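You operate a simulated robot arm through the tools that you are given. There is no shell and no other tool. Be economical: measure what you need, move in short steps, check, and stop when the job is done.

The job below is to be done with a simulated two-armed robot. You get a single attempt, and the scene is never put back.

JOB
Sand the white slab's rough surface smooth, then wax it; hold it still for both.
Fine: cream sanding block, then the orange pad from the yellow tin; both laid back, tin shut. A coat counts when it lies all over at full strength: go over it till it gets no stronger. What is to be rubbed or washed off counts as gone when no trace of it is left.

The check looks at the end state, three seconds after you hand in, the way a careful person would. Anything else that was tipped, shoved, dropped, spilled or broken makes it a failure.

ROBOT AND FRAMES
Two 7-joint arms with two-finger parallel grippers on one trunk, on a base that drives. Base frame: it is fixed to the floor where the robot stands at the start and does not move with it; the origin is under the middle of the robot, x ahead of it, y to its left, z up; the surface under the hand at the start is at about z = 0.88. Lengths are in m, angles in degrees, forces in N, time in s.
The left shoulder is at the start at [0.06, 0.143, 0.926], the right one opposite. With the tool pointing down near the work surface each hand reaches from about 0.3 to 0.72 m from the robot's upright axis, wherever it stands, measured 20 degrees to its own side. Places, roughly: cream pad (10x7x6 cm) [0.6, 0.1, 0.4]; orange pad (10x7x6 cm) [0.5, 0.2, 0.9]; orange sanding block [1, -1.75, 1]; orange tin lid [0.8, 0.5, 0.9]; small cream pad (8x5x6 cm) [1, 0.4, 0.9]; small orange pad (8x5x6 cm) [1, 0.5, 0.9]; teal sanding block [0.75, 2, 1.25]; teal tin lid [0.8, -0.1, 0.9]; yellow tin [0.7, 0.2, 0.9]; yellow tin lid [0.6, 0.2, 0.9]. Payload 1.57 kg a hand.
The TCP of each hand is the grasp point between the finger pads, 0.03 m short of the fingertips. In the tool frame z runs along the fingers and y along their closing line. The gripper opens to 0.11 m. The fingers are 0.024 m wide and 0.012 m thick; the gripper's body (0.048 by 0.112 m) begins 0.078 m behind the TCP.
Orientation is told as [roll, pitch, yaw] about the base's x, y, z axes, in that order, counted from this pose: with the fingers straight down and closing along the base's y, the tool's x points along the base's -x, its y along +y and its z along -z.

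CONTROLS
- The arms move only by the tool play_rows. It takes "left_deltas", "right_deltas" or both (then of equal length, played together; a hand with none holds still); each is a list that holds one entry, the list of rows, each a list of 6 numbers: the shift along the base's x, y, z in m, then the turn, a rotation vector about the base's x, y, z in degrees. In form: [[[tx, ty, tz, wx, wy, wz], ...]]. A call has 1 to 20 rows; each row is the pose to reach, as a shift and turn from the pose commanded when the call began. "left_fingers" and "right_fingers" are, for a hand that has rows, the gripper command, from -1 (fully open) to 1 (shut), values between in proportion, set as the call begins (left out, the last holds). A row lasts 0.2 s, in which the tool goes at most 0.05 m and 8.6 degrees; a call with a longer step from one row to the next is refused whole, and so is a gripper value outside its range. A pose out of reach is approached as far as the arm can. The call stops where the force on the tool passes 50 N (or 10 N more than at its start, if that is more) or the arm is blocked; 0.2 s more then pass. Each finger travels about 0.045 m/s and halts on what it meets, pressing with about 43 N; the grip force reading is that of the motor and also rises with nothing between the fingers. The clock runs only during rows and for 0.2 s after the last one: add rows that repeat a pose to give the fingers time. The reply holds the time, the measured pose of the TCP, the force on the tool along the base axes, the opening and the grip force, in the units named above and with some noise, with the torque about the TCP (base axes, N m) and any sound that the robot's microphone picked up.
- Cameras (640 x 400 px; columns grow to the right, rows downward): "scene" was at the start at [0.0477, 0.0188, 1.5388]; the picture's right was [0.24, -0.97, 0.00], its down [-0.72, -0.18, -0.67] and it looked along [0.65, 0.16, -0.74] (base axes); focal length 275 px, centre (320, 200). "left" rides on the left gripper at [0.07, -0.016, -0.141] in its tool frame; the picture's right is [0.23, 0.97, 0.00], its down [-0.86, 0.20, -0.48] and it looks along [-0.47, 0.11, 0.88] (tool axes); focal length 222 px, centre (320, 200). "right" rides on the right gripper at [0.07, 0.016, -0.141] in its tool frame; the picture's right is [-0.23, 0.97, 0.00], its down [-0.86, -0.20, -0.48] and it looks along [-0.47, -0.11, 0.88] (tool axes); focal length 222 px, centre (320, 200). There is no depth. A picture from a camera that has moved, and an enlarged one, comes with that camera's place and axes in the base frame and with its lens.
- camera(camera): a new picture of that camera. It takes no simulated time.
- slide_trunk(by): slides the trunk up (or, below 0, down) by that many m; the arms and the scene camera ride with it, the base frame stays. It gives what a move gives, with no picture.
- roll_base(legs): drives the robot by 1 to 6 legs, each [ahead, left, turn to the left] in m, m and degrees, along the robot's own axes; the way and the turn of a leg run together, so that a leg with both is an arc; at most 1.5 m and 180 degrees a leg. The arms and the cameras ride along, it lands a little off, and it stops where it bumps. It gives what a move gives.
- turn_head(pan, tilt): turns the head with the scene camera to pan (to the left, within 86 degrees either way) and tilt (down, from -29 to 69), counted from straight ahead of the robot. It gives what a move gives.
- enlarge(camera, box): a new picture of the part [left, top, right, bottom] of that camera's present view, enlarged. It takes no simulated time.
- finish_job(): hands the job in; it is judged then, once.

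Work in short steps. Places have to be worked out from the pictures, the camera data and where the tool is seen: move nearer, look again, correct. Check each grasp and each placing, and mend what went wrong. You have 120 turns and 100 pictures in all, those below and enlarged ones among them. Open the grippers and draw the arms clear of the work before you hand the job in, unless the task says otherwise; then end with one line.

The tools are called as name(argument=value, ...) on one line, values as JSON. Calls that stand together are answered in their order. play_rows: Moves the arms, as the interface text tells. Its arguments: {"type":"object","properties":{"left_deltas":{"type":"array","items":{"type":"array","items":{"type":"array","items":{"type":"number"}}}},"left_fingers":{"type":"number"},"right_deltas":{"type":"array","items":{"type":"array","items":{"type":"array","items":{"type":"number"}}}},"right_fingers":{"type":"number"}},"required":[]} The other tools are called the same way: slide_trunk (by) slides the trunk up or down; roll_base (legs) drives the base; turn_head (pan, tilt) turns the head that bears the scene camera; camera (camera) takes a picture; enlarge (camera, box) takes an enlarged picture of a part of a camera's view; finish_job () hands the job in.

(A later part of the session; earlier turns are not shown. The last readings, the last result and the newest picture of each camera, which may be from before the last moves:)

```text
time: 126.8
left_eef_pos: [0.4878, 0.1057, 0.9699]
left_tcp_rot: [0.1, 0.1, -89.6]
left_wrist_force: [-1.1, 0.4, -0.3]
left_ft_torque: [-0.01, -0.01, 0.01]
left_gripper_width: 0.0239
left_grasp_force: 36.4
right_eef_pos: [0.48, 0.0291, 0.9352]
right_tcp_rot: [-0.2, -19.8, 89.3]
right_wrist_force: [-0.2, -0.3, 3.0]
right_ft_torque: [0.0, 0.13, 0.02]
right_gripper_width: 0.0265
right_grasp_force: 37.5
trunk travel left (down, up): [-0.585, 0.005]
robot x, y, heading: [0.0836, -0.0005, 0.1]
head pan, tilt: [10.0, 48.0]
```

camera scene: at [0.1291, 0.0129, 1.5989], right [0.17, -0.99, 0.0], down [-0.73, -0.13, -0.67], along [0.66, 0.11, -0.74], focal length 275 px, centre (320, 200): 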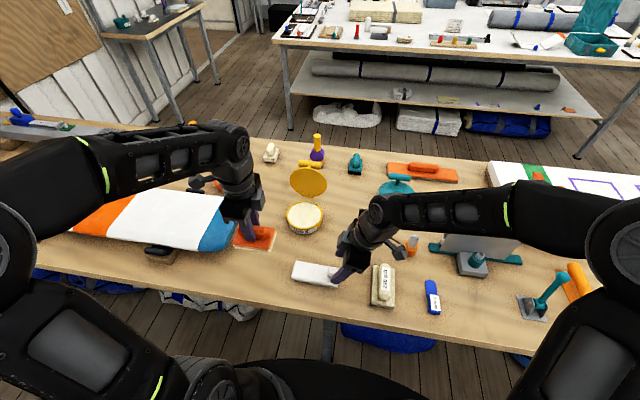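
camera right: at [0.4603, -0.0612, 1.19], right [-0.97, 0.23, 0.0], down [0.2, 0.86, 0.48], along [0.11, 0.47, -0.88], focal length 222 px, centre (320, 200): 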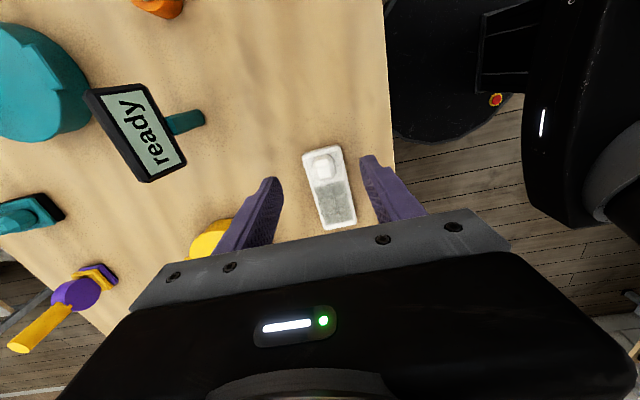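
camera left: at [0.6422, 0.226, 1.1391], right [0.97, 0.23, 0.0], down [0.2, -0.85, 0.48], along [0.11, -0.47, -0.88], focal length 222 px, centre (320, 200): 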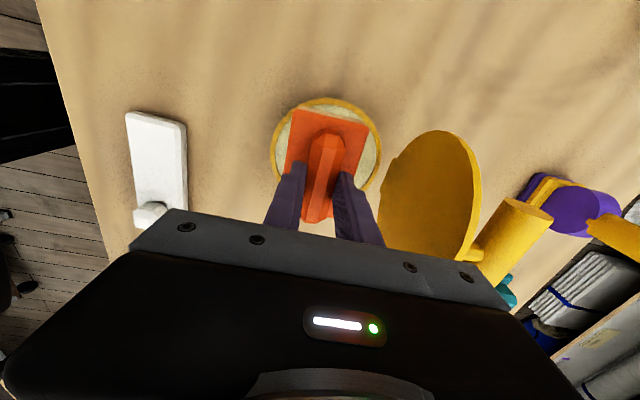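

No contact yet; lower by 2.5 mm more while stroking slowly.

play_rows(left_deltas=[[[0, 0, -0.001, 0, 0, 0], [0, 0, -0.002, 0, 0, 0], [0, 0, -0.0025, 0, 0, 0], [0.004, 0, -0.0025, 0, 0, 0], [0.008, 0, -0.0025, 0, 0, 0], [0.012, 0, -0.0025, 0, 0, 0], [0.008, 0, -0.0025, 0, 0, 0], [0.004, 0, -0.0025, 0, 0, 0], [0, 0, -0.0025, 0, 0, 0], [-0.004, 0, -0.0025, 0, 0, 0], [-0.008, 0, -0.0025, 0, 0, 0], [-0.012, 0, -0.0025, 0, 0, 0], [-0.006, 0, -0.0025, 0, 0, 0], [0, 0, -0.0025, 0, 0, 0]]])

```text
time: 129.8
left_eef_pos: [0.4879, 0.106, 0.967]
left_tcp_rot: [0.1, 0.0, -89.7]
left_wrist_force: [0.2, 0.6, -0.6]
left_ft_torque: [-0.01, 0.01, -0.02]
left_gripper_width: 0.0241
left_grasp_force: 35.7
right_eef_pos: [0.4804, 0.0285, 0.935]
right_tcp_rot: [-0.2, -19.9, 89.3]
right_wrist_force: [-0.2, 0.4, 2.9]
right_ft_torque: [0.02, 0.11, -0.01]
right_gripper_width: 0.0266
right_grasp_force: 37.8
trunk travel left (down, up): [-0.585, 0.005]
robot x, y, heading: [0.0854, 0.0011, 0.1]
head pan, tilt: [10.0, 48.0]
```

Still none. Step down in 1 mm rows up to 6 mm.

play_rows(left_deltas=[[[0, 0, -0.001, 0, 0, 0], [0, 0, -0.002, 0, 0, 0], [0, 0, -0.003, 0, 0, 0], [0, 0, -0.003, 0, 0, 0]]])

```text
time: 130.8
left_eef_pos: [0.4885, 0.1055, 0.9648]
left_tcp_rot: [-0.1, 0.1, -89.7]
left_wrist_force: [-0.4, -0.9, -0.2]
left_ft_torque: [0.02, 0.02, 0.0]
left_gripper_width: 0.0239
left_grasp_force: 35.3
right_eef_pos: [0.4798, 0.0287, 0.9356]
right_tcp_rot: [-0.2, -19.8, 89.4]
right_wrist_force: [-0.6, 1.0, 3.6]
right_ft_torque: [0.05, 0.15, 0.01]
right_gripper_width: 0.0266
right_grasp_force: 37.3
trunk travel left (down, up): [-0.585, 0.005]
robot x, y, heading: [0.0811, -0.0023, -0.5]
head pan, tilt: [10.0, 48.0]
```

play_rows(left_deltas=[[[0, 0, -0.001, 0, 0, 0], [0, 0, -0.002, 0, 0, 0], [0, 0, -0.003, 0, 0, 0], [0, 0, -0.004, 0, 0, 0], [0, 0, -0.004, 0, 0, 0]]])

enlarge(camera="scene", box=[275, 240, 355, 300])

```text
time: 132.1
left_eef_pos: [0.4897, 0.1053, 0.9607]
left_tcp_rot: [0.2, -0.1, -89.7]
left_wrist_force: [-3.2, 0.2, 30.0]
left_ft_torque: [-0.04, 0.19, -0.05]
left_gripper_width: 0.0242
left_grasp_force: 35.9
right_eef_pos: [0.4795, 0.0289, 0.9352]
right_tcp_rot: [-0.2, -19.8, 89.4]
right_wrist_force: [5.9, 2.3, -12.2]
right_ft_torque: [-0.15, 0.23, -0.43]
right_gripper_width: 0.0267
right_grasp_force: 37.5
trunk travel left (down, up): [-0.585, 0.005]
robot x, y, heading: [0.0809, 0.0013, -0.1]
head pan, tilt: [10.0, 48.0]
```

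```text
6.67 times, centred on (315, 270) of scene
camera zoom: at [0.1286, 0.0129, 1.599], right [0.17, -0.99, 0.0], down [-0.73, -0.13, -0.67], along [0.66, 0.11, -0.74], focal length 1835 px, centre (353, -267)
```

zoom: 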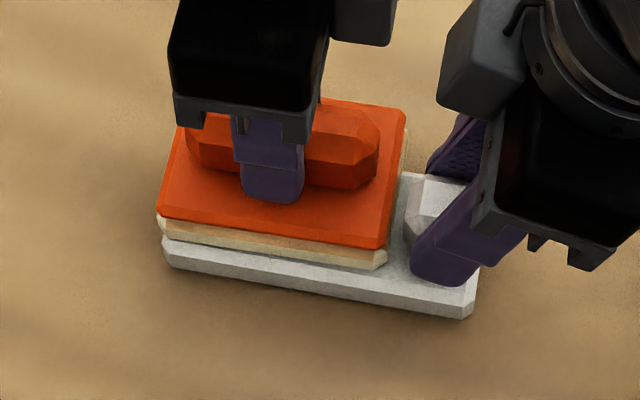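

Contact at .9607 (30 N). Lighten ~1 mm and rub in x and y.

play_rows(left_deltas=[[[0, 0, 0.0009, 0, 0, 0], [0.004, 0, 0.0009, 0, 0, 0], [0.008, 0, 0.0009, 0, 0, 0], [0.012, 0, 0.0009, 0, 0, 0], [0.008, 0, 0.0009, 0, 0, 0], [0.004, 0, 0.0009, 0, 0, 0], [0, 0, 0.0009, 0, 0, 0], [-0.004, 0, 0.0009, 0, 0, 0], [-0.009, 0, 0.0009, 0, 0, 0], [-0.014, 0, 0.0009, 0, 0, 0], [-0.009, 0.003, 0.0009, 0, 0, 0], [-0.004, 0.003, 0.0009, 0, 0, 0], [0, 0.006, 0.0009, 0, 0, 0], [0.004, 0.01, 0.0009, 0, 0, 0], [0.009, 0.01, 0.0009, 0, 0, 0], [0.012, 0.008, 0.0009, 0, 0, 0], [0.008, 0.004, 0.0009, 0, 0, 0], [0.004, 0, 0.0009, 0, 0, 0], [0, 0, 0.0009, 0, 0, 0]]])

```text
time: 136.1
left_eef_pos: [0.4884, 0.1052, 0.9623]
left_tcp_rot: [0.0, 0.0, -89.7]
left_wrist_force: [0.5, -0.3, -0.8]
left_ft_torque: [0.01, -0.01, -0.02]
left_gripper_width: 0.0242
left_grasp_force: 35.4
right_eef_pos: [0.4809, 0.0289, 0.935]
right_tcp_rot: [-0.4, -19.8, 89.3]
right_wrist_force: [-0.1, -0.4, 4.0]
right_ft_torque: [0.15, 0.11, -0.03]
right_gripper_width: 0.0266
right_grasp_force: 37.2
trunk travel left (down, up): [-0.585, 0.005]
robot x, y, heading: [0.084, 0.0025, -0.2]
head pan, tilt: [10.0, 48.0]
```

Contact was lost; press 1.8 mm lower and stroke again.

play_rows(left_deltas=[[[0, 0, -0.001, 0, 0, 0], [0, 0, -0.0018, 0, 0, 0], [0.004, 0, -0.0018, 0, 0, 0], [0.008, 0, -0.0018, 0, 0, 0], [0.012, 0, -0.0018, 0, 0, 0], [0.008, 0, -0.0018, 0, 0, 0], [0.004, 0, -0.0018, 0, 0, 0], [0, 0, -0.0018, 0, 0, 0], [-0.004, 0, -0.0018, 0, 0, 0], [-0.009, 0, -0.0018, 0, 0, 0], [-0.014, 0, -0.0018, 0, 0, 0], [-0.009, 0.003, -0.0018, 0, 0, 0], [-0.004, 0.003, -0.0018, 0, 0, 0], [0, 0.006, -0.0018, 0, 0, 0], [0.004, 0.01, -0.0018, 0, 0, 0], [0.009, 0.01, -0.0018, 0, 0, 0], [0.012, 0.008, -0.0018, 0, 0, 0], [0.008, 0.004, -0.0018, 0, 0, 0], [0.004, 0, -0.0018, 0, 0, 0], [0, 0, -0.0018, 0, 0, 0]]])

```text
time: 140.2
left_eef_pos: [0.4887, 0.1057, 0.9572]
left_tcp_rot: [0.0, -0.1, -89.7]
left_wrist_force: [-0.5, 0.7, 0.3]
left_ft_torque: [0.02, -0.01, 0.0]
left_gripper_width: 0.0238
left_grasp_force: 36.1
right_eef_pos: [0.4803, 0.0291, 0.9357]
right_tcp_rot: [-0.3, -19.8, 89.3]
right_wrist_force: [-0.4, -0.1, 2.1]
right_ft_torque: [0.34, 0.04, 0.02]
right_gripper_width: 0.0265
right_grasp_force: 37.3
trunk travel left (down, up): [-0.585, 0.005]
robot x, y, heading: [0.0781, -0.0004, -0.4]
head pan, tilt: [10.0, 48.0]
```

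The pad is sliding up in the grip; the tips should soon bear on its plate. Press 2 mm further and stroke.

play_rows(left_deltas=[[[0, 0, -0.001, 0, 0, 0], [0, 0, -0.002, 0, 0, 0], [0.004, 0, -0.002, 0, 0, 0], [0.008, 0, -0.002, 0, 0, 0], [0.012, 0, -0.002, 0, 0, 0], [0.008, 0, -0.002, 0, 0, 0], [0.004, 0, -0.002, 0, 0, 0], [0, 0, -0.002, 0, 0, 0], [-0.004, 0, -0.002, 0, 0, 0], [-0.009, 0, -0.002, 0, 0, 0], [-0.014, 0, -0.002, 0, 0, 0], [-0.009, 0, -0.002, 0, 0, 0], [-0.004, 0, -0.002, 0, 0, 0], [0, 0, -0.002, 0, 0, 0], [0.004, 0, -0.002, 0, 0, 0]]])

enlarge(camera="scene", box=[275, 240, 355, 300])

```text
time: 143.4
left_eef_pos: [0.4927, 0.1041, 0.9556]
left_tcp_rot: [0.0, 0.0, -89.7]
left_wrist_force: [-5.4, -1.1, 14.6]
left_ft_torque: [0.15, 0.25, 0.12]
left_gripper_width: 0.0239
left_grasp_force: 35.9
right_eef_pos: [0.4795, 0.029, 0.9344]
right_tcp_rot: [-0.3, -19.9, 89.4]
right_wrist_force: [2.1, -0.8, -4.7]
right_ft_torque: [-0.19, 0.19, -0.12]
right_gripper_width: 0.0267
right_grasp_force: 37.3
trunk travel left (down, up): [-0.585, 0.005]
robot x, y, heading: [0.0779, -0.0016, -0.4]
head pan, tilt: [10.0, 48.0]
```

```text
6.67 times, centred on (315, 270) of scene
camera zoom: at [0.1283, 0.0125, 1.5987], right [0.17, -0.99, 0.0], down [-0.73, -0.13, -0.67], along [0.66, 0.11, -0.74], focal length 1835 px, centre (353, -267)
```

zoom: 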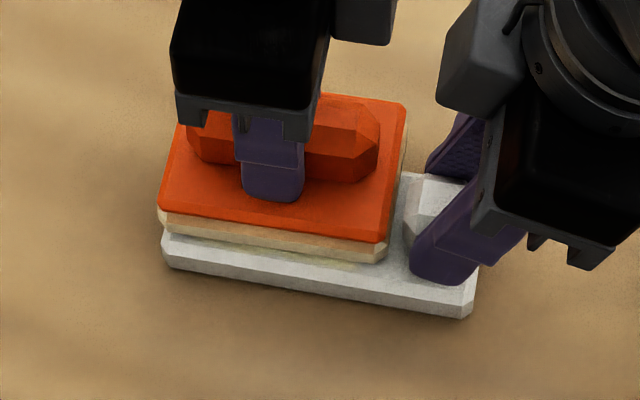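

Steady contact at 15 N now, and a wax trace appears. More strokes.

play_rows(left_deltas=[[[0.008, 0, 0, 0, 0, 0], [0.003, 0, 0, 0, 0, 0], [-0.003, 0, 0, 0, 0, 0], [-0.009, 0, 0, 0, 0, 0], [-0.015, 0, 0, 0, 0, 0], [-0.018, 0.003, 0, 0, 0, 0], [-0.012, 0.006, 0, 0, 0, 0], [-0.006, 0.006, 0, 0, 0, 0], [0, 0.006, 0, 0, 0, 0], [0.006, 0.006, 0, 0, 0, 0], [0.009, 0.009, 0, 0, 0, 0], [0.003, 0.012, 0, 0, 0, 0], [-0.003, 0.012, 0, 0, 0, 0], [-0.009, 0.012, 0, 0, 0, 0], [-0.016, 0.012, 0, 0, 0, 0], [-0.01, 0.006, 0, 0, 0, 0], [-0.005, 0.0, 0, 0, 0, 0], [0, 0, 0, 0, 0, 0]]])

play_rows(left_deltas=[[[0, 0, 0.03, 0, 0, 0], [0, 0.03, 0.06, 0, 0, 0], [0, 0.07, 0.08, 0, 0, 0], [0, 0.11, 0.08, 0, 0, 0], [0, 0.11, 0.08, 0, 0, 0]]])

enlarge(camera="scene", box=[275, 240, 355, 300])

```text
time: 147.2
left_eef_pos: [0.4938, 0.1054, 0.9577]
left_tcp_rot: [0.0, 0.0, -89.7]
left_wrist_force: [-0.2, 0.1, -0.7]
left_ft_torque: [-0.02, 0.0, 0.0]
left_gripper_width: 0.0242
left_grasp_force: 36.4
right_eef_pos: [0.4801, 0.0289, 0.935]
right_tcp_rot: [-0.3, -19.8, 89.3]
right_wrist_force: [0.0, 1.0, 9.3]
right_ft_torque: [0.12, 0.19, -0.01]
right_gripper_width: 0.0264
right_grasp_force: 37.3
trunk travel left (down, up): [-0.585, 0.005]
robot x, y, heading: [0.0757, 0.0026, -0.3]
head pan, tilt: [10.0, 48.0]
```

```text
time: 148.4
left_eef_pos: [0.4914, 0.2155, 1.0403]
left_tcp_rot: [0.0, 0.1, -89.7]
left_wrist_force: [-0.1, 0.9, -0.6]
left_ft_torque: [0.01, 0.01, -0.01]
left_gripper_width: 0.0241
left_grasp_force: 36.3
right_eef_pos: [0.4801, 0.028, 0.9357]
right_tcp_rot: [-0.2, -19.8, 89.4]
right_wrist_force: [1.5, -0.3, 8.7]
right_ft_torque: [0.04, 0.2, 0.03]
right_gripper_width: 0.0266
right_grasp_force: 37.2
trunk travel left (down, up): [-0.585, 0.005]
robot x, y, heading: [0.0838, -0.002, -0.1]
head pan, tilt: [10.0, 48.0]
```

```text
6.67 times, centred on (315, 270) of scene
camera zoom: at [0.129, 0.0129, 1.5989], right [0.17, -0.99, 0.0], down [-0.73, -0.13, -0.67], along [0.66, 0.11, -0.74], focal length 1835 px, centre (353, -267)
```

zoom: 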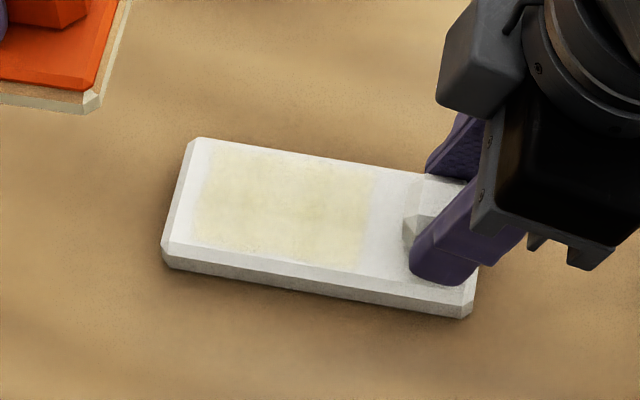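

A wax coat is on the whole patch, still uneven. Go back with firmer contact and more strokes.

play_rows(left_deltas=[[[0, -0.04, 0, 0, 0, 0], [0, -0.08, -0.02, 0, 0, 0], [0, -0.11, -0.04, 0, 0, 0], [0, -0.11, -0.07, 0, 0, 0], [-0.003, -0.11, -0.08, 0, 0, 0], [-0.003, -0.11, -0.0825, 0, 0, 0], [-0.003, -0.11, -0.0845, 0, 0, 0], [0.003, -0.11, -0.0845, 0, 0, 0], [0.009, -0.11, -0.0845, 0, 0, 0], [0.003, -0.11, -0.0845, 0, 0, 0], [-0.003, -0.11, -0.0845, 0, 0, 0], [-0.009, -0.11, -0.0845, 0, 0, 0], [-0.015, -0.11, -0.0845, 0, 0, 0], [-0.009, -0.11, -0.0845, 0, 0, 0], [-0.003, -0.11, -0.0845, 0, 0, 0]]])

```text
time: 150.4
left_eef_pos: [0.4992, 0.1037, 0.9554]
left_tcp_rot: [0.2, 0.0, -89.8]
left_wrist_force: [-3.7, 1.5, 14.3]
left_ft_torque: [0.25, 0.3, 0.03]
left_gripper_width: 0.024
left_grasp_force: 36.1
right_eef_pos: [0.4792, 0.0291, 0.9362]
right_tcp_rot: [-0.3, -19.8, 89.1]
right_wrist_force: [-1.5, -1.4, 6.5]
right_ft_torque: [0.11, 0.4, -0.19]
right_gripper_width: 0.0268
right_grasp_force: 37.4
trunk travel left (down, up): [-0.585, 0.005]
robot x, y, heading: [0.0805, 0.0013, -0.0]
head pan, tilt: [10.0, 48.0]
stopped in row 9 (left hand): the force on the tool passed its limit at 50 N (the readings are from after the stop); the commanded pose is now the measured one
```

14 N now; stroke at this height.

play_rows(left_deltas=[[[-0.005, 0, 0, 0, 0, 0], [-0.01, 0, 0, 0, 0, 0], [-0.015, 0, 0, 0, 0, 0], [-0.02, 0, 0, 0, 0, 0], [-0.025, 0, 0, 0, 0, 0], [-0.02, 0.003, 0, 0, 0, 0], [-0.015, 0.003, 0, 0, 0, 0], [-0.01, 0.003, 0, 0, 0, 0], [-0.005, 0.003, 0, 0, 0, 0], [0, 0.003, 0, 0, 0, 0], [0, 0.008, 0, 0, 0, 0], [-0.005, 0.012, 0, 0, 0, 0], [-0.01, 0.012, 0, 0, 0, 0], [-0.015, 0.012, 0, 0, 0, 0], [-0.02, 0.012, 0, 0, 0, 0], [-0.025, 0.009, 0, 0, 0, 0], [-0.02, 0.004, 0, 0, 0, 0], [-0.015, 0, 0, 0, 0, 0], [-0.01, 0, 0, 0, 0, 0]]])

play_rows(left_deltas=[[[0, 0, -0.001, 0, 0, 0], [0.006, 0, -0.001, 0, 0, 0], [0.011, 0, -0.001, 0, 0, 0], [0.006, 0, -0.001, 0, 0, 0], [0, 0, -0.001, 0, 0, 0], [-0.006, 0, -0.001, 0, 0, 0], [-0.012, 0, -0.001, 0, 0, 0], [-0.006, 0.005, -0.001, 0, 0, 0], [0, 0.01, -0.001, 0, 0, 0], [0.006, 0.01, -0.001, 0, 0, 0], [0, 0.005, -0.001, 0, 0, 0], [-0.006, 0, -0.001, 0, 0, 0], [-0.012, 0, -0.001, 0, 0, 0], [-0.006, 0, -0.001, 0, 0, 0], [0, 0, -0.001, 0, 0, 0]]])

play_rows(left_deltas=[[[0, 0, 0.03, 0, 0, 0], [0, 0.03, 0.06, 0, 0, 0], [0, 0.07, 0.08, 0, 0, 0], [0, 0.11, 0.08, 0, 0, 0], [0, 0.11, 0.08, 0, 0, 0]]])

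enlarge(camera="scene", box=[275, 240, 355, 300])

```text
time: 151.9
left_eef_pos: [0.4796, 0.1039, 0.9557]
left_tcp_rot: [0.0, -0.1, -89.8]
left_wrist_force: [-5.2, 2.6, 15.9]
left_ft_torque: [0.17, 0.11, 0.06]
left_gripper_width: 0.0241
left_grasp_force: 36.4
right_eef_pos: [0.4786, 0.0274, 0.9347]
right_tcp_rot: [-0.4, -19.9, 89.1]
right_wrist_force: [-2.6, -3.6, 10.5]
right_ft_torque: [0.08, 0.54, -0.01]
right_gripper_width: 0.0265
right_grasp_force: 38.0
trunk travel left (down, up): [-0.585, 0.005]
robot x, y, heading: [0.0824, -0.0002, -0.1]
head pan, tilt: [10.0, 48.0]
stopped in row 7 (left hand): the force on the tool passed its limit at 53 N (the readings are from after the stop); the commanded pose is now the measured one
```

```text
time: 154.0
left_eef_pos: [0.4813, 0.1135, 0.9561]
left_tcp_rot: [0.0, -0.1, -89.9]
left_wrist_force: [-4.8, 2.6, 16.1]
left_ft_torque: [0.15, 0.09, 0.0]
left_gripper_width: 0.0239
left_grasp_force: 36.0
right_eef_pos: [0.4797, 0.0278, 0.9338]
right_tcp_rot: [-0.4, -19.9, 89.0]
right_wrist_force: [-3.5, -4.8, 13.7]
right_ft_torque: [0.18, 0.55, 0.11]
right_gripper_width: 0.0268
right_grasp_force: 37.8
trunk travel left (down, up): [-0.585, 0.005]
robot x, y, heading: [0.0768, -0.0027, -0.1]
head pan, tilt: [10.0, 48.0]
stopped in row 10 (left hand): the force on the tool passed its limit at 54 N (the readings are from after the stop); the commanded pose is now the measured one
```

```text
time: 155.2
left_eef_pos: [0.4819, 0.2249, 1.038]
left_tcp_rot: [0.0, -0.1, -89.9]
left_wrist_force: [-0.3, -0.1, -0.6]
left_ft_torque: [-0.04, -0.01, 0.03]
left_gripper_width: 0.024
left_grasp_force: 36.1
right_eef_pos: [0.4809, 0.0284, 0.9353]
right_tcp_rot: [-0.4, -20.0, 89.1]
right_wrist_force: [-2.9, -0.9, 23.1]
right_ft_torque: [0.38, 0.53, 0.13]
right_gripper_width: 0.0269
right_grasp_force: 37.5
trunk travel left (down, up): [-0.585, 0.005]
robot x, y, heading: [0.0833, -0.0014, 0.1]
head pan, tilt: [10.0, 48.0]
```

```text
6.67 times, centred on (315, 270) of scene
camera zoom: at [0.127, 0.013, 1.599], right [0.17, -0.99, 0.0], down [-0.73, -0.13, -0.67], along [0.66, 0.11, -0.74], focal length 1835 px, centre (353, -267)
```

zoom: 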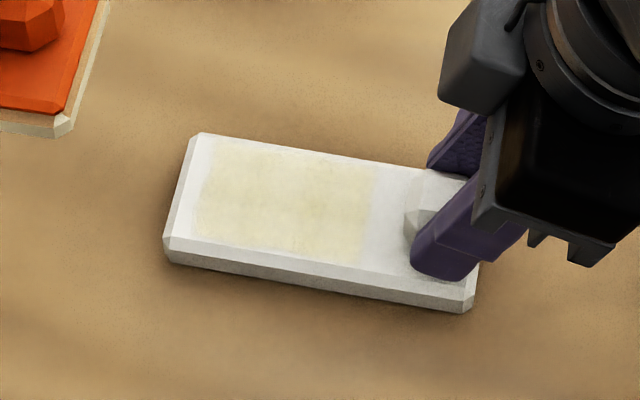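

Much more even. One more pass, slightly lighter and slower, to make sure it gets no stronger.

play_rows(left_deltas=[[[0, -0.04, 0, 0, 0, 0], [0.003, -0.08, -0.02, 0, 0, 0], [0.005, -0.118, -0.04, 0, 0, 0], [0.005, -0.118, -0.07, 0, 0, 0], [0.005, -0.118, -0.08, 0, 0, 0], [0.005, -0.118, -0.0818, 0, 0, 0], [0.009, -0.118, -0.0818, 0, 0, 0], [0.013, -0.118, -0.0818, 0, 0, 0], [0.017, -0.118, -0.0818, 0, 0, 0], [0.013, -0.118, -0.0818, 0, 0, 0], [0.009, -0.118, -0.0818, 0, 0, 0], [0.005, -0.118, -0.0818, 0, 0, 0], [0.001, -0.118, -0.0818, 0, 0, 0], [-0.003, -0.118, -0.0818, 0, 0, 0], [-0.007, -0.118, -0.0818, 0, 0, 0], [-0.003, -0.118, -0.0818, 0, 0, 0], [0.001, -0.118, -0.0818, 0, 0, 0], [0.005, -0.118, -0.0818, 0, 0, 0]]])

```text
time: 158.6
left_eef_pos: [0.4773, 0.1071, 0.9556]
left_tcp_rot: [0.1, -0.2, -89.7]
left_wrist_force: [-4.8, 2.6, 17.5]
left_ft_torque: [0.17, 0.21, -0.03]
left_gripper_width: 0.024
left_grasp_force: 35.9
right_eef_pos: [0.4806, 0.0271, 0.9349]
right_tcp_rot: [-0.5, -20.0, 89.2]
right_wrist_force: [-2.1, -3.4, 12.7]
right_ft_torque: [-0.23, 0.67, -0.06]
right_gripper_width: 0.0267
right_grasp_force: 37.0
trunk travel left (down, up): [-0.585, 0.005]
robot x, y, heading: [0.0805, -0.0017, -0.1]
head pan, tilt: [10.0, 48.0]
stopped in row 16 (left hand): the force on the tool passed its limit at 53 N (the readings are from after the stop); the commanded pose is now the measured one
```

Good pass. Continue with a touch less pressure, including y strokes, then lift and look.

play_rows(left_deltas=[[[0.003, 0, 0.0007, 0, 0, 0], [0.007, 0, 0.0007, 0, 0, 0], [0.011, 0, 0.0007, 0, 0, 0], [0.015, 0, 0.0007, 0, 0, 0], [0.019, 0, 0.0007, 0, 0, 0], [0.019, 0.004, 0.0007, 0, 0, 0], [0.015, 0.008, 0.0007, 0, 0, 0], [0.011, 0.01, 0.0007, 0, 0, 0], [0.007, 0.01, 0.0007, 0, 0, 0], [0.003, 0.01, 0.0007, 0, 0, 0], [-0.001, 0.006, 0.0007, 0, 0, 0], [0.003, 0.002, 0.0007, 0, 0, 0], [0.007, -0.002, 0.0007, 0, 0, 0], [0.011, -0.002, 0.0007, 0, 0, 0]]])

play_rows(left_deltas=[[[0, 0, 0.03, 0, 0, 0], [0, 0.03, 0.06, 0, 0, 0], [0, 0.07, 0.08, 0, 0, 0], [0, 0.11, 0.08, 0, 0, 0], [0, 0.11, 0.08, 0, 0, 0]]])

enlarge(camera="scene", box=[275, 240, 355, 300])

```text
time: 161.6
left_eef_pos: [0.4878, 0.1026, 0.9566]
left_tcp_rot: [0.1, -0.2, -89.7]
left_wrist_force: [-3.6, 0.9, 8.4]
left_ft_torque: [0.16, 0.15, 0.02]
left_gripper_width: 0.0241
left_grasp_force: 36.4
right_eef_pos: [0.481, 0.0286, 0.9338]
right_tcp_rot: [-0.6, -19.9, 89.0]
right_wrist_force: [0.8, 0.4, 16.7]
right_ft_torque: [0.02, 0.46, -0.05]
right_gripper_width: 0.0267
right_grasp_force: 37.7
trunk travel left (down, up): [-0.585, 0.005]
robot x, y, heading: [0.0759, -0.0034, -0.2]
head pan, tilt: [10.0, 48.0]
```

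```text
time: 162.8
left_eef_pos: [0.4908, 0.215, 1.0369]
left_tcp_rot: [0.1, -0.2, -89.7]
left_wrist_force: [0.4, 0.3, -1.6]
left_ft_torque: [0.01, 0.03, -0.02]
left_gripper_width: 0.0241
left_grasp_force: 35.8
right_eef_pos: [0.481, 0.0279, 0.9334]
right_tcp_rot: [-0.5, -19.9, 89.1]
right_wrist_force: [-1.8, -1.9, 19.3]
right_ft_torque: [0.23, 0.44, -0.02]
right_gripper_width: 0.0265
right_grasp_force: 37.3
trunk travel left (down, up): [-0.585, 0.005]
robot x, y, heading: [0.0799, 0.0002, -0.3]
head pan, tilt: [10.0, 48.0]
```

```text
6.67 times, centred on (315, 270) of scene
camera zoom: at [0.1274, 0.013, 1.5989], right [0.17, -0.99, 0.0], down [-0.73, -0.13, -0.67], along [0.66, 0.11, -0.74], focal length 1835 px, centre (353, -267)
```

zoom: 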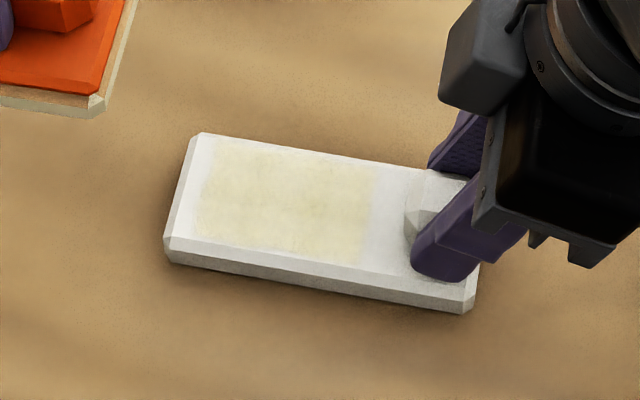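

No visible change: either saturated or the pad is spent. I recharge once at the tin to be sure.

play_rows(left_deltas=[[[0, 0, 0.03, 0, 0, 0], [0.04, -0.01, 0.03, 0, 0, 0], [0.08, -0.025, 0.03, 0, 0, 0], [0.12, -0.04, 0.03, 0, 0, 0], [0.155, -0.055, 0.03, 0, 0, 0], [0.168, -0.059, 0.02, 0, 0, 0], [0.168, -0.059, -0.01, 0, 0, 0], [0.168, -0.059, -0.04, 0, 0, 0], [0.168, -0.059, -0.055, 0, 0, 0], [0.168, -0.059, -0.06, 0, 0, 0], [0.168, -0.059, -0.064, 0, 0, 0], [0.168, -0.059, -0.067, 0, 0, 0], [0.168, -0.059, -0.067, 0, 0, 0]]])

```text
time: 165.6
left_eef_pos: [0.6574, 0.155, 0.9709]
left_tcp_rot: [0.3, -0.2, -89.8]
left_wrist_force: [-4.0, 4.4, 25.3]
left_ft_torque: [0.2, 0.7, -0.05]
left_gripper_width: 0.0243
left_grasp_force: 35.9
right_eef_pos: [0.4808, 0.0276, 0.9344]
right_tcp_rot: [-0.6, -20.0, 89.1]
right_wrist_force: [1.8, 0.2, 5.8]
right_ft_torque: [0.15, 0.05, -0.06]
right_gripper_width: 0.0267
right_grasp_force: 38.3
trunk travel left (down, up): [-0.585, 0.005]
robot x, y, heading: [0.0825, 0.0006, -0.1]
head pan, tilt: [10.0, 48.0]
```

Contact with the wax (25 N). Lift, return and make another pass on the slab.

play_rows(left_deltas=[[[0, 0, 0, 0, 0, 0], [0, 0, 0.02, 0, 0, 0], [0, 0, 0.05, 0, 0, 0], [0, 0, 0.09, 0, 0, 0], [-0.04, 0.01, 0.095, 0, 0, 0], [-0.08, 0.025, 0.095, 0, 0, 0], [-0.12, 0.04, 0.095, 0, 0, 0], [-0.155, 0.055, 0.09, 0, 0, 0], [-0.168, 0.059, 0.067, 0, 0, 0], [-0.168, 0.02, 0.06, 0, 0, 0], [-0.17, -0.02, 0.05, 0, 0, 0], [-0.17, -0.05, 0.03, 0, 0, 0], [-0.17, -0.05, 0.0, 0, 0, 0], [-0.17, -0.05, -0.01, 0, 0, 0], [-0.17, -0.05, -0.0135, 0, 0, 0], [-0.17, -0.05, -0.0135, 0, 0, 0]]])

```text
time: 169.0
left_eef_pos: [0.4875, 0.1062, 0.9566]
left_tcp_rot: [0.1, -0.1, -89.7]
left_wrist_force: [-1.8, -1.1, 17.2]
left_ft_torque: [0.11, 0.19, 0.0]
left_gripper_width: 0.024
left_grasp_force: 36.6
right_eef_pos: [0.4819, 0.0292, 0.933]
right_tcp_rot: [-0.5, -19.9, 89.2]
right_wrist_force: [2.1, 3.4, 1.5]
right_ft_torque: [-0.43, 0.39, -0.05]
right_gripper_width: 0.0268
right_grasp_force: 38.1
trunk travel left (down, up): [-0.585, 0.005]
robot x, y, heading: [0.082, -0.0035, -0.1]
head pan, tilt: [10.0, 48.0]
```

Contact at 17 N; stroke, then lift and inspect.

play_rows(left_deltas=[[[0.004, 0, 0.0003, 0, 0, 0], [0.008, 0, 0.0003, 0, 0, 0], [0.012, 0, 0.0003, 0, 0, 0], [0.008, 0, 0.0003, 0, 0, 0], [0.004, 0, 0.0003, 0, 0, 0], [0, 0, 0.0003, 0, 0, 0], [-0.004, 0, 0.0003, 0, 0, 0], [-0.008, 0, 0.0003, 0, 0, 0], [-0.012, 0, 0.0003, 0, 0, 0], [-0.012, 0.004, 0.0003, 0, 0, 0], [-0.008, 0.008, 0.0003, 0, 0, 0], [-0.004, 0.01, 0.0003, 0, 0, 0], [0, 0.01, 0.0003, 0, 0, 0], [0.004, 0.01, 0.0003, 0, 0, 0], [0.008, 0.006, 0.0003, 0, 0, 0], [0.008, 0.002, 0.0003, 0, 0, 0], [0.004, -0.002, 0.0003, 0, 0, 0], [0, -0.002, 0.0003, 0, 0, 0], [-0.005, -0.002, 0.0003, 0, 0, 0], [0, 0, 0.0003, 0, 0, 0]]])

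play_rows(left_deltas=[[[0, 0, 0.03, 0, 0, 0], [0, 0.03, 0.06, 0, 0, 0], [0, 0.07, 0.08, 0, 0, 0], [0, 0.11, 0.08, 0, 0, 0], [0, 0.11, 0.08, 0, 0, 0]]])

enlarge(camera="scene", box=[275, 240, 355, 300])

```text
time: 173.2
left_eef_pos: [0.4855, 0.1037, 0.9566]
left_tcp_rot: [0.0, -0.1, -89.7]
left_wrist_force: [-7.8, -6.2, 28.0]
left_ft_torque: [0.06, 0.27, 0.04]
left_gripper_width: 0.0239
left_grasp_force: 35.9
right_eef_pos: [0.4817, 0.0286, 0.9342]
right_tcp_rot: [-0.5, -20.0, 89.1]
right_wrist_force: [3.6, 3.9, -6.2]
right_ft_torque: [-0.36, 0.42, -0.06]
right_gripper_width: 0.0269
right_grasp_force: 36.8
trunk travel left (down, up): [-0.585, 0.005]
robot x, y, heading: [0.0786, -0.001, 0.0]
head pan, tilt: [10.0, 48.0]
```

```text
time: 174.4
left_eef_pos: [0.4878, 0.2188, 1.0336]
left_tcp_rot: [0.0, -0.2, -89.7]
left_wrist_force: [-0.1, -0.8, -0.5]
left_ft_torque: [0.0, 0.0, 0.01]
left_gripper_width: 0.0241
left_grasp_force: 36.1
right_eef_pos: [0.4814, 0.0289, 0.9342]
right_tcp_rot: [-0.4, -20.0, 89.1]
right_wrist_force: [0.7, 1.2, 9.6]
right_ft_torque: [0.49, 0.21, -0.06]
right_gripper_width: 0.0267
right_grasp_force: 37.5
trunk travel left (down, up): [-0.585, 0.005]
robot x, y, heading: [0.0801, 0.001, -0.4]
head pan, tilt: [10.0, 48.0]
```

```text
6.67 times, centred on (315, 270) of scene
camera zoom: at [0.1286, 0.0133, 1.5989], right [0.17, -0.99, 0.0], down [-0.73, -0.13, -0.67], along [0.66, 0.11, -0.74], focal length 1835 px, centre (353, -267)
```

zoom: 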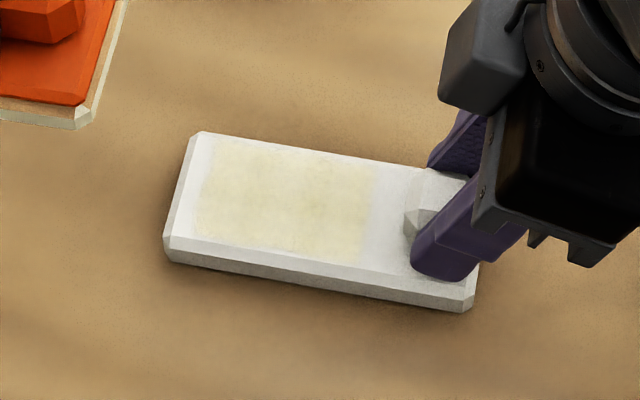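

No stronger: saturated. A tight look at its evenness.

enlarge(camera="scene", box=[293, 256, 329, 284])

```text
14.29 times, centred on (311, 270) of scene
camera zoom: at [0.1286, 0.0133, 1.5989], right [0.17, -0.99, 0.0], down [-0.73, -0.13, -0.67], along [0.66, 0.11, -0.74], focal length 3932 px, centre (449, -800)
```

zoom: 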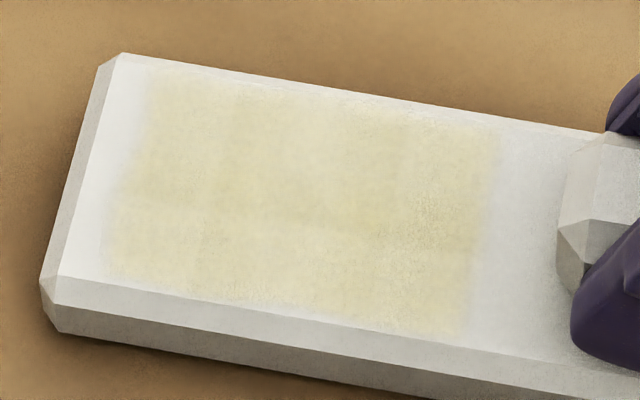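

Right end and edges look slightly speckled. One more pass with the knob end favoured (+1° about x) and wider x strokes.

play_rows(left_deltas=[[[0, -0.04, 0, 0.5, 0, 0], [0, -0.08, -0.02, 1, 0, 0], [0, -0.115, -0.04, 1, 0, 0], [0, -0.115, -0.065, 1, 0, 0], [0, -0.115, -0.0735, 1, 0, 0], [0, -0.115, -0.0765, 1, 0, 0], [0.005, -0.115, -0.0765, 1, 0, 0], [0.01, -0.115, -0.0765, 1, 0, 0], [0.015, -0.115, -0.0765, 1, 0, 0], [0.01, -0.115, -0.0765, 1, 0, 0], [0.005, -0.115, -0.0765, 1, 0, 0], [0, -0.115, -0.0765, 1, 0, 0], [-0.005, -0.115, -0.0765, 1, 0, 0], [-0.01, -0.115, -0.0765, 1, 0, 0], [-0.015, -0.115, -0.0765, 1, 0, 0], [-0.01, -0.115, -0.0765, 1, 0, 0], [-0.005, -0.115, -0.0765, 1, 0, 0], [0, -0.115, -0.0765, 1, 0, 0]]])

```text
time: 178.2
left_eef_pos: [0.4881, 0.1012, 0.9592]
left_tcp_rot: [0.1, 0.8, -89.7]
left_wrist_force: [-0.5, 0.2, -1.4]
left_ft_torque: [-0.01, 0.06, -0.05]
left_gripper_width: 0.0242
left_grasp_force: 36.6
right_eef_pos: [0.4814, 0.0286, 0.9333]
right_tcp_rot: [-0.4, -19.9, 89.2]
right_wrist_force: [0.7, 0.2, 12.6]
right_ft_torque: [0.0, 0.32, -0.02]
right_gripper_width: 0.0264
right_grasp_force: 37.0
trunk travel left (down, up): [-0.585, 0.005]
robot x, y, heading: [0.0772, 0.0027, -0.3]
head pan, tilt: [10.0, 48.0]
```

No force at the end, so press 2 mm more and repeat.

play_rows(left_deltas=[[[0, 0, -0.001, 0, 0, 0], [0, 0, -0.0022, 0, 0, 0], [0.004, 0, -0.0022, 0, 0, 0], [0.008, 0, -0.0022, 0, 0, 0], [0.012, 0, -0.0022, 0, 0, 0], [0.016, 0, -0.0022, 0, 0, 0], [0.012, 0.002, -0.0022, 0, 0, 0], [0.008, 0.002, -0.0022, 0, 0, 0], [0.004, 0.002, -0.0022, 0, 0, 0], [0, 0.002, -0.0022, 0, 0, 0], [-0.004, 0.002, -0.0022, 0, 0, 0], [-0.008, 0.002, -0.0022, 0, 0, 0], [-0.012, 0.002, -0.0022, 0, 0, 0], [-0.016, 0.002, -0.0022, 0, 0, 0], [-0.012, 0.004, -0.0022, 0, 0, 0], [-0.008, 0.006, -0.0022, 0, 0, 0], [-0.004, 0.004, -0.0022, 0, 0, 0], [0, 0.002, -0.0022, 0, 0, 0]]])

```text
time: 182.0
left_eef_pos: [0.4866, 0.1036, 0.9566]
left_tcp_rot: [0.2, 0.9, -89.7]
left_wrist_force: [-4.1, 4.0, 15.3]
left_ft_torque: [-0.48, 0.26, -0.17]
left_gripper_width: 0.0241
left_grasp_force: 35.9
right_eef_pos: [0.4817, 0.0287, 0.9324]
right_tcp_rot: [-0.4, -19.9, 89.2]
right_wrist_force: [1.3, -0.8, -1.9]
right_ft_torque: [0.08, 0.45, -0.04]
right_gripper_width: 0.0266
right_grasp_force: 37.1
trunk travel left (down, up): [-0.585, 0.005]
robot x, y, heading: [0.0806, 0.0006, -0.5]
head pan, tilt: [10.0, 48.0]
```

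Contact held at 15 N. One more set here, then lift and compare.

play_rows(left_deltas=[[[0.005, 0, 0, 0, 0, 0], [0.01, 0, 0, 0, 0, 0], [0.015, 0, 0, 0, 0, 0], [0.01, 0, 0, 0, 0, 0], [0.005, 0, 0, 0, 0, 0], [0, 0, 0, 0, 0, 0], [-0.005, 0, 0, 0, 0, 0], [-0.01, 0, 0, 0, 0, 0], [-0.015, 0, 0, 0, 0, 0], [-0.01, 0, 0, 0, 0, 0], [-0.005, 0, 0, 0, 0, 0], [0, 0, 0, 0, 0, 0], [0, 0, 0.03, 0, 0, 0], [0, 0.03, 0.06, -0.5, 0, 0], [0, 0.07, 0.08, -1, 0, 0], [0, 0.11, 0.08, -1, 0, 0], [0, 0.11, 0.08, -1, 0, 0]]])

enlarge(camera="scene", box=[293, 256, 329, 284])

```text
time: 185.6
left_eef_pos: [0.4891, 0.2159, 1.0337]
left_tcp_rot: [0.0, -0.2, -89.7]
left_wrist_force: [-0.1, -0.5, -0.7]
left_ft_torque: [0.02, 0.03, 0.01]
left_gripper_width: 0.0242
left_grasp_force: 36.4
right_eef_pos: [0.4819, 0.0287, 0.9339]
right_tcp_rot: [-0.3, -19.9, 89.1]
right_wrist_force: [-0.4, -0.1, 7.8]
right_ft_torque: [0.05, 0.19, 0.0]
right_gripper_width: 0.0267
right_grasp_force: 37.9
trunk travel left (down, up): [-0.585, 0.005]
robot x, y, heading: [0.0808, -0.0003, -0.1]
head pan, tilt: [10.0, 48.0]
```

```text
14.29 times, centred on (311, 270) of scene
camera zoom: at [0.1286, 0.0131, 1.5989], right [0.17, -0.99, 0.0], down [-0.73, -0.13, -0.67], along [0.66, 0.11, -0.74], focal length 3932 px, centre (449, -800)
```

zoom: 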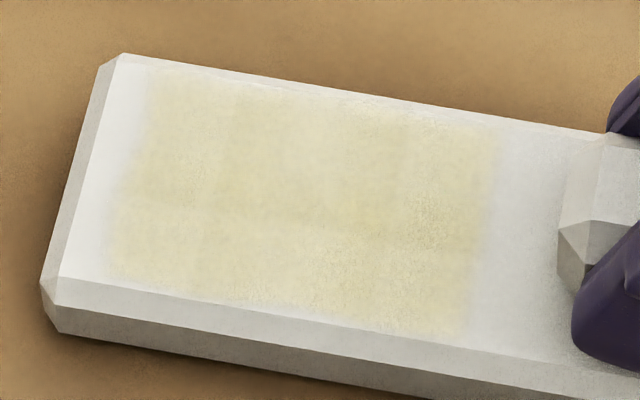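

Unchanged, so the coat is at full strength. Release the knob with the right hand and retract it, then lay the pad back at (.500,.236) with yaw +2°.

play_rows(right_deltas=[[[0, 0, 0, 0, 0, 0], [0, 0, 0, 0, 0, 0], [0, 0, 0, 0, 0, 0], [0, -0.007, 0.02, 0, 0, 0], [0, -0.02, 0.05, 0, 0, 0], [0, -0.03, 0.09, 0, 0, 0], [0, -0.05, 0.13, 0, 0, 0], [-0.01, -0.085, 0.15, 0, 0, 0], [-0.02, -0.125, 0.17, 0, 0, 0], [-0.03, -0.165, 0.19, 0, 0, 0], [-0.03, -0.205, 0.21, 0, 0, 0], [-0.03, -0.245, 0.22, 0, 0, 0], [-0.03, -0.275, 0.23, 0, 0, 0], [-0.03, -0.275, 0.23, 0, 0, 0]]], right_fingers=-0.2)

play_rows(left_deltas=[[[0, 0.005, 0.02, 0, 0, 8], [0.005, 0.01, 0.03, 0, 0, 16], [0.011, 0.02, 0.03, 0, 0, 24], [0.011, 0.02, 0.03, 0, 0, 32], [0.011, 0.02, 0.03, 0, 0, 40], [0.011, 0.02, 0.03, 0, 0, 48], [0.011, 0.02, 0.03, 0, 0, 56], [0.011, 0.02, 0.03, 0, 0, 64], [0.011, 0.02, 0.03, 0, 0, 72], [0.011, 0.02, 0.03, 0, 0, 80], [0.011, 0.02, 0.03, 0, 0, 88], [0.011, 0.02, 0.02, 0, 0, 92], [0.011, 0.02, -0.02, 0, 0, 92], [0.011, 0.02, -0.06, 0, 0, 92], [0.011, 0.02, -0.085, 0, 0, 92], [0.011, 0.02, -0.094, 0, 0, 92], [0.011, 0.02, -0.097, 0, 0, 92], [0.011, 0.02, -0.097, 0, 0, 92]]])

enlarge(camera="scene", box=[220, 190, 360, 290])

```text
time: 188.6
left_eef_pos: [0.4884, 0.2144, 1.0349]
left_tcp_rot: [-0.1, -0.1, -89.7]
left_wrist_force: [0.2, -0.2, 0.2]
left_ft_torque: [-0.01, -0.02, 0.01]
left_gripper_width: 0.024
left_grasp_force: 36.4
right_eef_pos: [0.4533, -0.2469, 1.1637]
right_tcp_rot: [-0.3, -19.8, 89.0]
right_wrist_force: [0.4, 0.2, -1.1]
right_ft_torque: [0.02, -0.01, 0.03]
right_gripper_width: 0.0661
right_grasp_force: 0.1
trunk travel left (down, up): [-0.585, 0.005]
robot x, y, heading: [0.0786, 0.0008, 0.0]
head pan, tilt: [10.0, 48.0]
```

```text
time: 192.4
left_eef_pos: [0.4993, 0.2328, 0.9377]
left_tcp_rot: [0.1, -0.2, 2.3]
left_wrist_force: [0.4, 0.5, -0.1]
left_ft_torque: [-0.02, 0.01, -0.04]
left_gripper_width: 0.0239
left_grasp_force: 36.0
right_eef_pos: [0.4524, -0.2453, 1.1643]
right_tcp_rot: [-0.4, -19.9, 88.9]
right_wrist_force: [-0.7, -1.0, 0.1]
right_ft_torque: [0.02, 0.0, 0.0]
right_gripper_width: 0.0661
right_grasp_force: 0.0
trunk travel left (down, up): [-0.585, 0.005]
robot x, y, heading: [0.0824, 0.0017, -0.1]
head pan, tilt: [10.0, 48.0]
```

```text
4.00 times, centred on (290, 240) of scene
camera zoom: at [0.1289, 0.0131, 1.5988], right [0.17, -0.99, 0.0], down [-0.73, -0.13, -0.67], along [0.66, 0.11, -0.74], focal length 1101 px, centre (440, 40)
```

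zoom: 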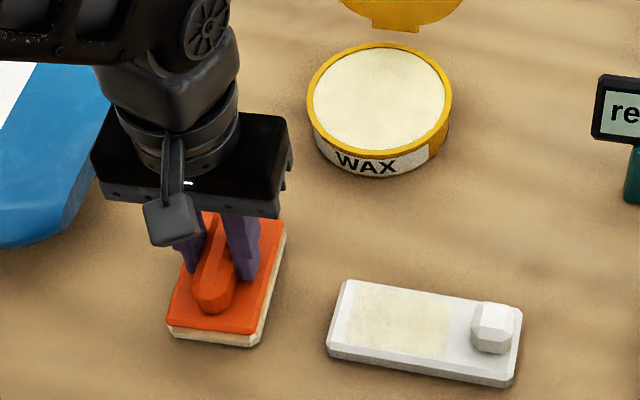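

Nudge to y .236, lower the last 3 mm and release.

play_rows(left_deltas=[[[0, 0.002, -0.001, 0, 0, 0], [0, 0.003, -0.003, 0, 0, 0], [0, 0.003, -0.0035, 0, 0, 0], [0, 0.003, -0.0035, 0, 0, 0]]])

play_rows(left_deltas=[[[0, 0, 0, 0, 0, 0], [0, 0, 0, 0, 0, 0], [0, 0, 0, 0, 0, 0], [0, 0, 0, 0, 0, 0], [0, 0, 0.01, 0, 0, 0], [0, 0, 0.03, 0, 0, 0], [0, 0, 0.06, 0, 0, 0], [0, 0, 0.1, 0, 0, 0], [0, 0, 0.13, 0, 0, 0]]], left_fingers=-0.6)

camera(camera="scene")

```text
time: 193.4
left_eef_pos: [0.5, 0.2342, 0.9358]
left_tcp_rot: [0.1, -0.4, 2.3]
left_wrist_force: [0.4, -1.9, 22.5]
left_ft_torque: [-0.18, 1.07, 0.05]
left_gripper_width: 0.0239
left_grasp_force: 35.8
right_eef_pos: [0.4525, -0.2483, 1.1639]
right_tcp_rot: [-0.3, -20.0, 89.1]
right_wrist_force: [-0.6, 0.1, -0.7]
right_ft_torque: [0.02, -0.02, 0.02]
right_gripper_width: 0.0659
right_grasp_force: 0.1
trunk travel left (down, up): [-0.585, 0.005]
robot x, y, heading: [0.076, 0.0019, -0.1]
head pan, tilt: [10.0, 48.0]
```

```text
time: 195.4
left_eef_pos: [0.4982, 0.2335, 1.0667]
left_tcp_rot: [0.0, -0.1, 2.3]
left_wrist_force: [0.9, -0.4, -0.9]
left_ft_torque: [-0.01, 0.04, 0.0]
left_gripper_width: 0.0879
left_grasp_force: 0.0
right_eef_pos: [0.4533, -0.2459, 1.1626]
right_tcp_rot: [-0.3, -20.0, 89.1]
right_wrist_force: [-0.1, 0.6, 1.0]
right_ft_torque: [-0.03, -0.01, 0.01]
right_gripper_width: 0.0658
right_grasp_force: 0.0
trunk travel left (down, up): [-0.585, 0.005]
robot x, y, heading: [0.0828, -0.0011, -0.3]
head pan, tilt: [10.0, 48.0]
```

```text
13 pictures are left
camera scene: at [0.1287, 0.013, 1.5988], right [0.17, -0.99, 0.0], down [-0.73, -0.13, -0.67], along [0.66, 0.11, -0.74], focal length 275 px, centre (320, 200)
```

scene: 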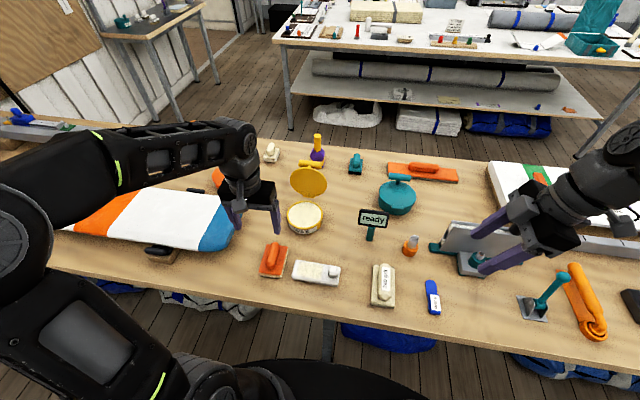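

All laid back; now close the lid. I reverse the path: turn -92° and return to the pre-insert pose with the 9° tilt and fingers at 3.9 cm.

play_rows(left_deltas=[[[0, 0, 0.03, 0, 0, -8], [0.01, -0.005, 0.045, 0, 0, -16], [0.02, -0.01, 0.045, 0, 0, -24], [0.03, -0.015, 0.045, 0, 0, -32], [0.04, -0.02, 0.045, 0, 0, -40], [0.06, -0.03, 0.045, 0, 0, -48], [0.08, -0.035, 0.045, 0, 0, -56], [0.1, -0.04, 0.045, 0, 0, -64], [0.12, -0.045, 0.045, 0, 0, -72], [0.13, -0.047, 0.045, 0, 0, -80], [0.14, -0.047, 0.045, 0, 0, -88], [0.14, -0.047, 0.045, 0, 0, -92], [0.14, -0.047, 0.045, 0, 0, -92]]], left_fingers=0.3)

play_rows(left_deltas=[[[0.02, 0, 0.005, 0, -4, 0], [0.05, 0, 0.015, 0, -9, 0], [0.064, 0, 0.017, 0, -9, 0], [0.064, 0, 0.017, 0, -9, 0]]])

camera(camera="left")

```text
time: 198.2
left_eef_pos: [0.6402, 0.1891, 1.1095]
left_tcp_rot: [0.1, -0.2, -89.8]
left_wrist_force: [0.0, 0.5, 0.5]
left_ft_torque: [-0.01, 0.02, -0.02]
left_gripper_width: 0.0383
left_grasp_force: 0.0
right_eef_pos: [0.4531, -0.2462, 1.163]
right_tcp_rot: [-0.4, -19.9, 89.1]
right_wrist_force: [-0.5, 0.5, 0.2]
right_ft_torque: [0.01, -0.01, 0.03]
right_gripper_width: 0.0659
right_grasp_force: 0.0
trunk travel left (down, up): [-0.585, 0.005]
robot x, y, heading: [0.0793, 0.0008, 0.1]
head pan, tilt: [10.0, 48.0]
```

```text
time: 199.2
left_eef_pos: [0.7049, 0.1875, 1.1283]
left_tcp_rot: [9.1, -0.2, -89.8]
left_wrist_force: [0.8, -0.4, 0.4]
left_ft_torque: [0.01, -0.01, -0.01]
left_gripper_width: 0.0387
left_grasp_force: 0.1
right_eef_pos: [0.4535, -0.246, 1.1627]
right_tcp_rot: [-0.3, -19.8, 89.1]
right_wrist_force: [0.0, -0.3, -0.1]
right_ft_torque: [-0.01, -0.05, 0.0]
right_gripper_width: 0.0661
right_grasp_force: 0.1
trunk travel left (down, up): [-0.585, 0.005]
robot x, y, heading: [0.0783, -0.003, 0.1]
head pan, tilt: [10.0, 48.0]
```

```text
12 pictures are left
camera left: at [0.6667, 0.2579, 1.2644], right [0.96, 0.23, 0.15], down [0.12, -0.85, 0.51], along [0.25, -0.47, -0.85], focal length 222 px, centre (320, 200)
```

left: 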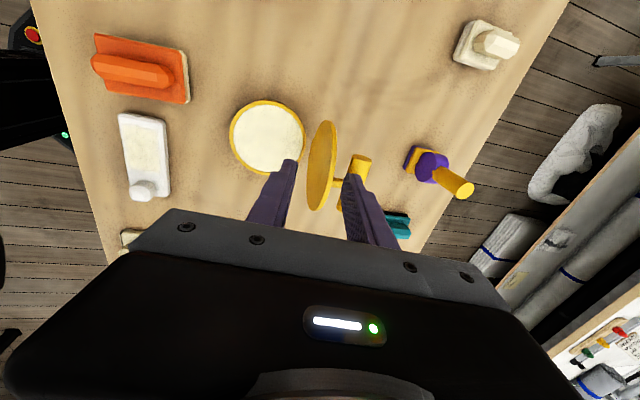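

Same view as when I withdrew. Re-insert along the reversed path.

play_rows(left_deltas=[[[0.037, 0, -0.003, 0, 0, 0], [0.055, 0, -0.018, 0, 0, 0], [0.061, 0, -0.042, 0, 0, 0], [0.063, 0, -0.056, 0, 0, 0], [0.065, 0, -0.068, 0, 0, 0], [0.067, 0, -0.08, 0, 0, 0], [0.067, 0, -0.08, 0, 0, 0]]])

camera(camera="left")

```text
time: 200.8
left_eef_pos: [0.77, 0.1891, 1.0482]
left_tcp_rot: [9.0, -0.1, -89.7]
left_wrist_force: [0.0, 0.9, 0.7]
left_ft_torque: [0.0, -0.01, 0.0]
left_gripper_width: 0.0383
left_grasp_force: 0.0
right_eef_pos: [0.4524, -0.2464, 1.1628]
right_tcp_rot: [-0.3, -19.9, 89.1]
right_wrist_force: [0.3, -0.2, 0.9]
right_ft_torque: [-0.03, 0.01, 0.0]
right_gripper_width: 0.0662
right_grasp_force: 0.1
trunk travel left (down, up): [-0.585, 0.005]
robot x, y, heading: [0.0806, 0.0027, -0.4]
head pan, tilt: [10.0, 48.0]
```

```text
11 pictures are left
camera left: at [0.7322, 0.259, 1.1855], right [0.96, 0.23, 0.15], down [0.13, -0.85, 0.51], along [0.25, -0.47, -0.85], focal length 222 px, centre (320, 200)
```

left: 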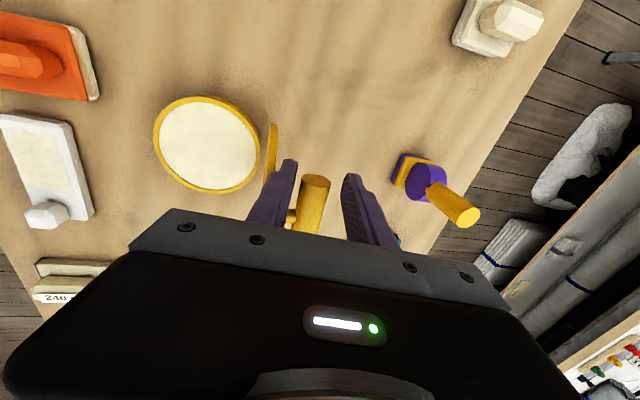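

Bar is caged. Pull it forward -x past upright while returning the tool to vertical.

play_rows(left_deltas=[[[-0.006, 0, 0.0, 0, 0, 0], [-0.012, 0, 0.001, 0, 1, 0], [-0.018, 0, 0.001, 0, 3, 0], [-0.024, 0, 0.002, 0, 5, 0], [-0.03, 0, 0.002, 0, 7, 0], [-0.036, 0, 0.002, 0, 9, 0], [-0.042, 0, 0.001, 0, 9, 0], [-0.042, 0, 0.001, 0, 9, 0]]])

camera(camera="left")

```text
time: 202.6
left_eef_pos: [0.729, 0.1877, 1.0496]
left_tcp_rot: [0.1, -0.2, -89.7]
left_wrist_force: [0.3, 0.4, -0.2]
left_ft_torque: [0.03, 0.01, -0.03]
left_gripper_width: 0.0384
left_grasp_force: 0.2
right_eef_pos: [0.4531, -0.2456, 1.1634]
right_tcp_rot: [-0.3, -19.8, 89.1]
right_wrist_force: [0.4, -1.2, 1.0]
right_ft_torque: [0.04, 0.0, 0.01]
right_gripper_width: 0.066
right_grasp_force: 0.1
trunk travel left (down, up): [-0.585, 0.005]
robot x, y, heading: [0.0801, -0.0012, -0.2]
head pan, tilt: [10.0, 48.0]
```

```text
10 pictures are left
camera left: at [0.7119, 0.2574, 1.1903], right [0.97, 0.23, 0.0], down [0.2, -0.85, 0.48], along [0.11, -0.47, -0.88], focal length 222 px, centre (320, 200)
```

left: 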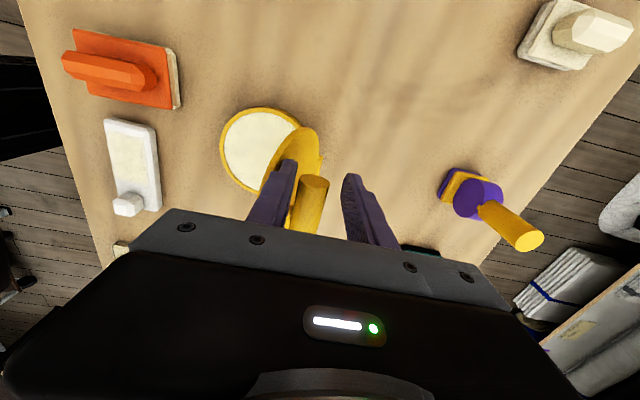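

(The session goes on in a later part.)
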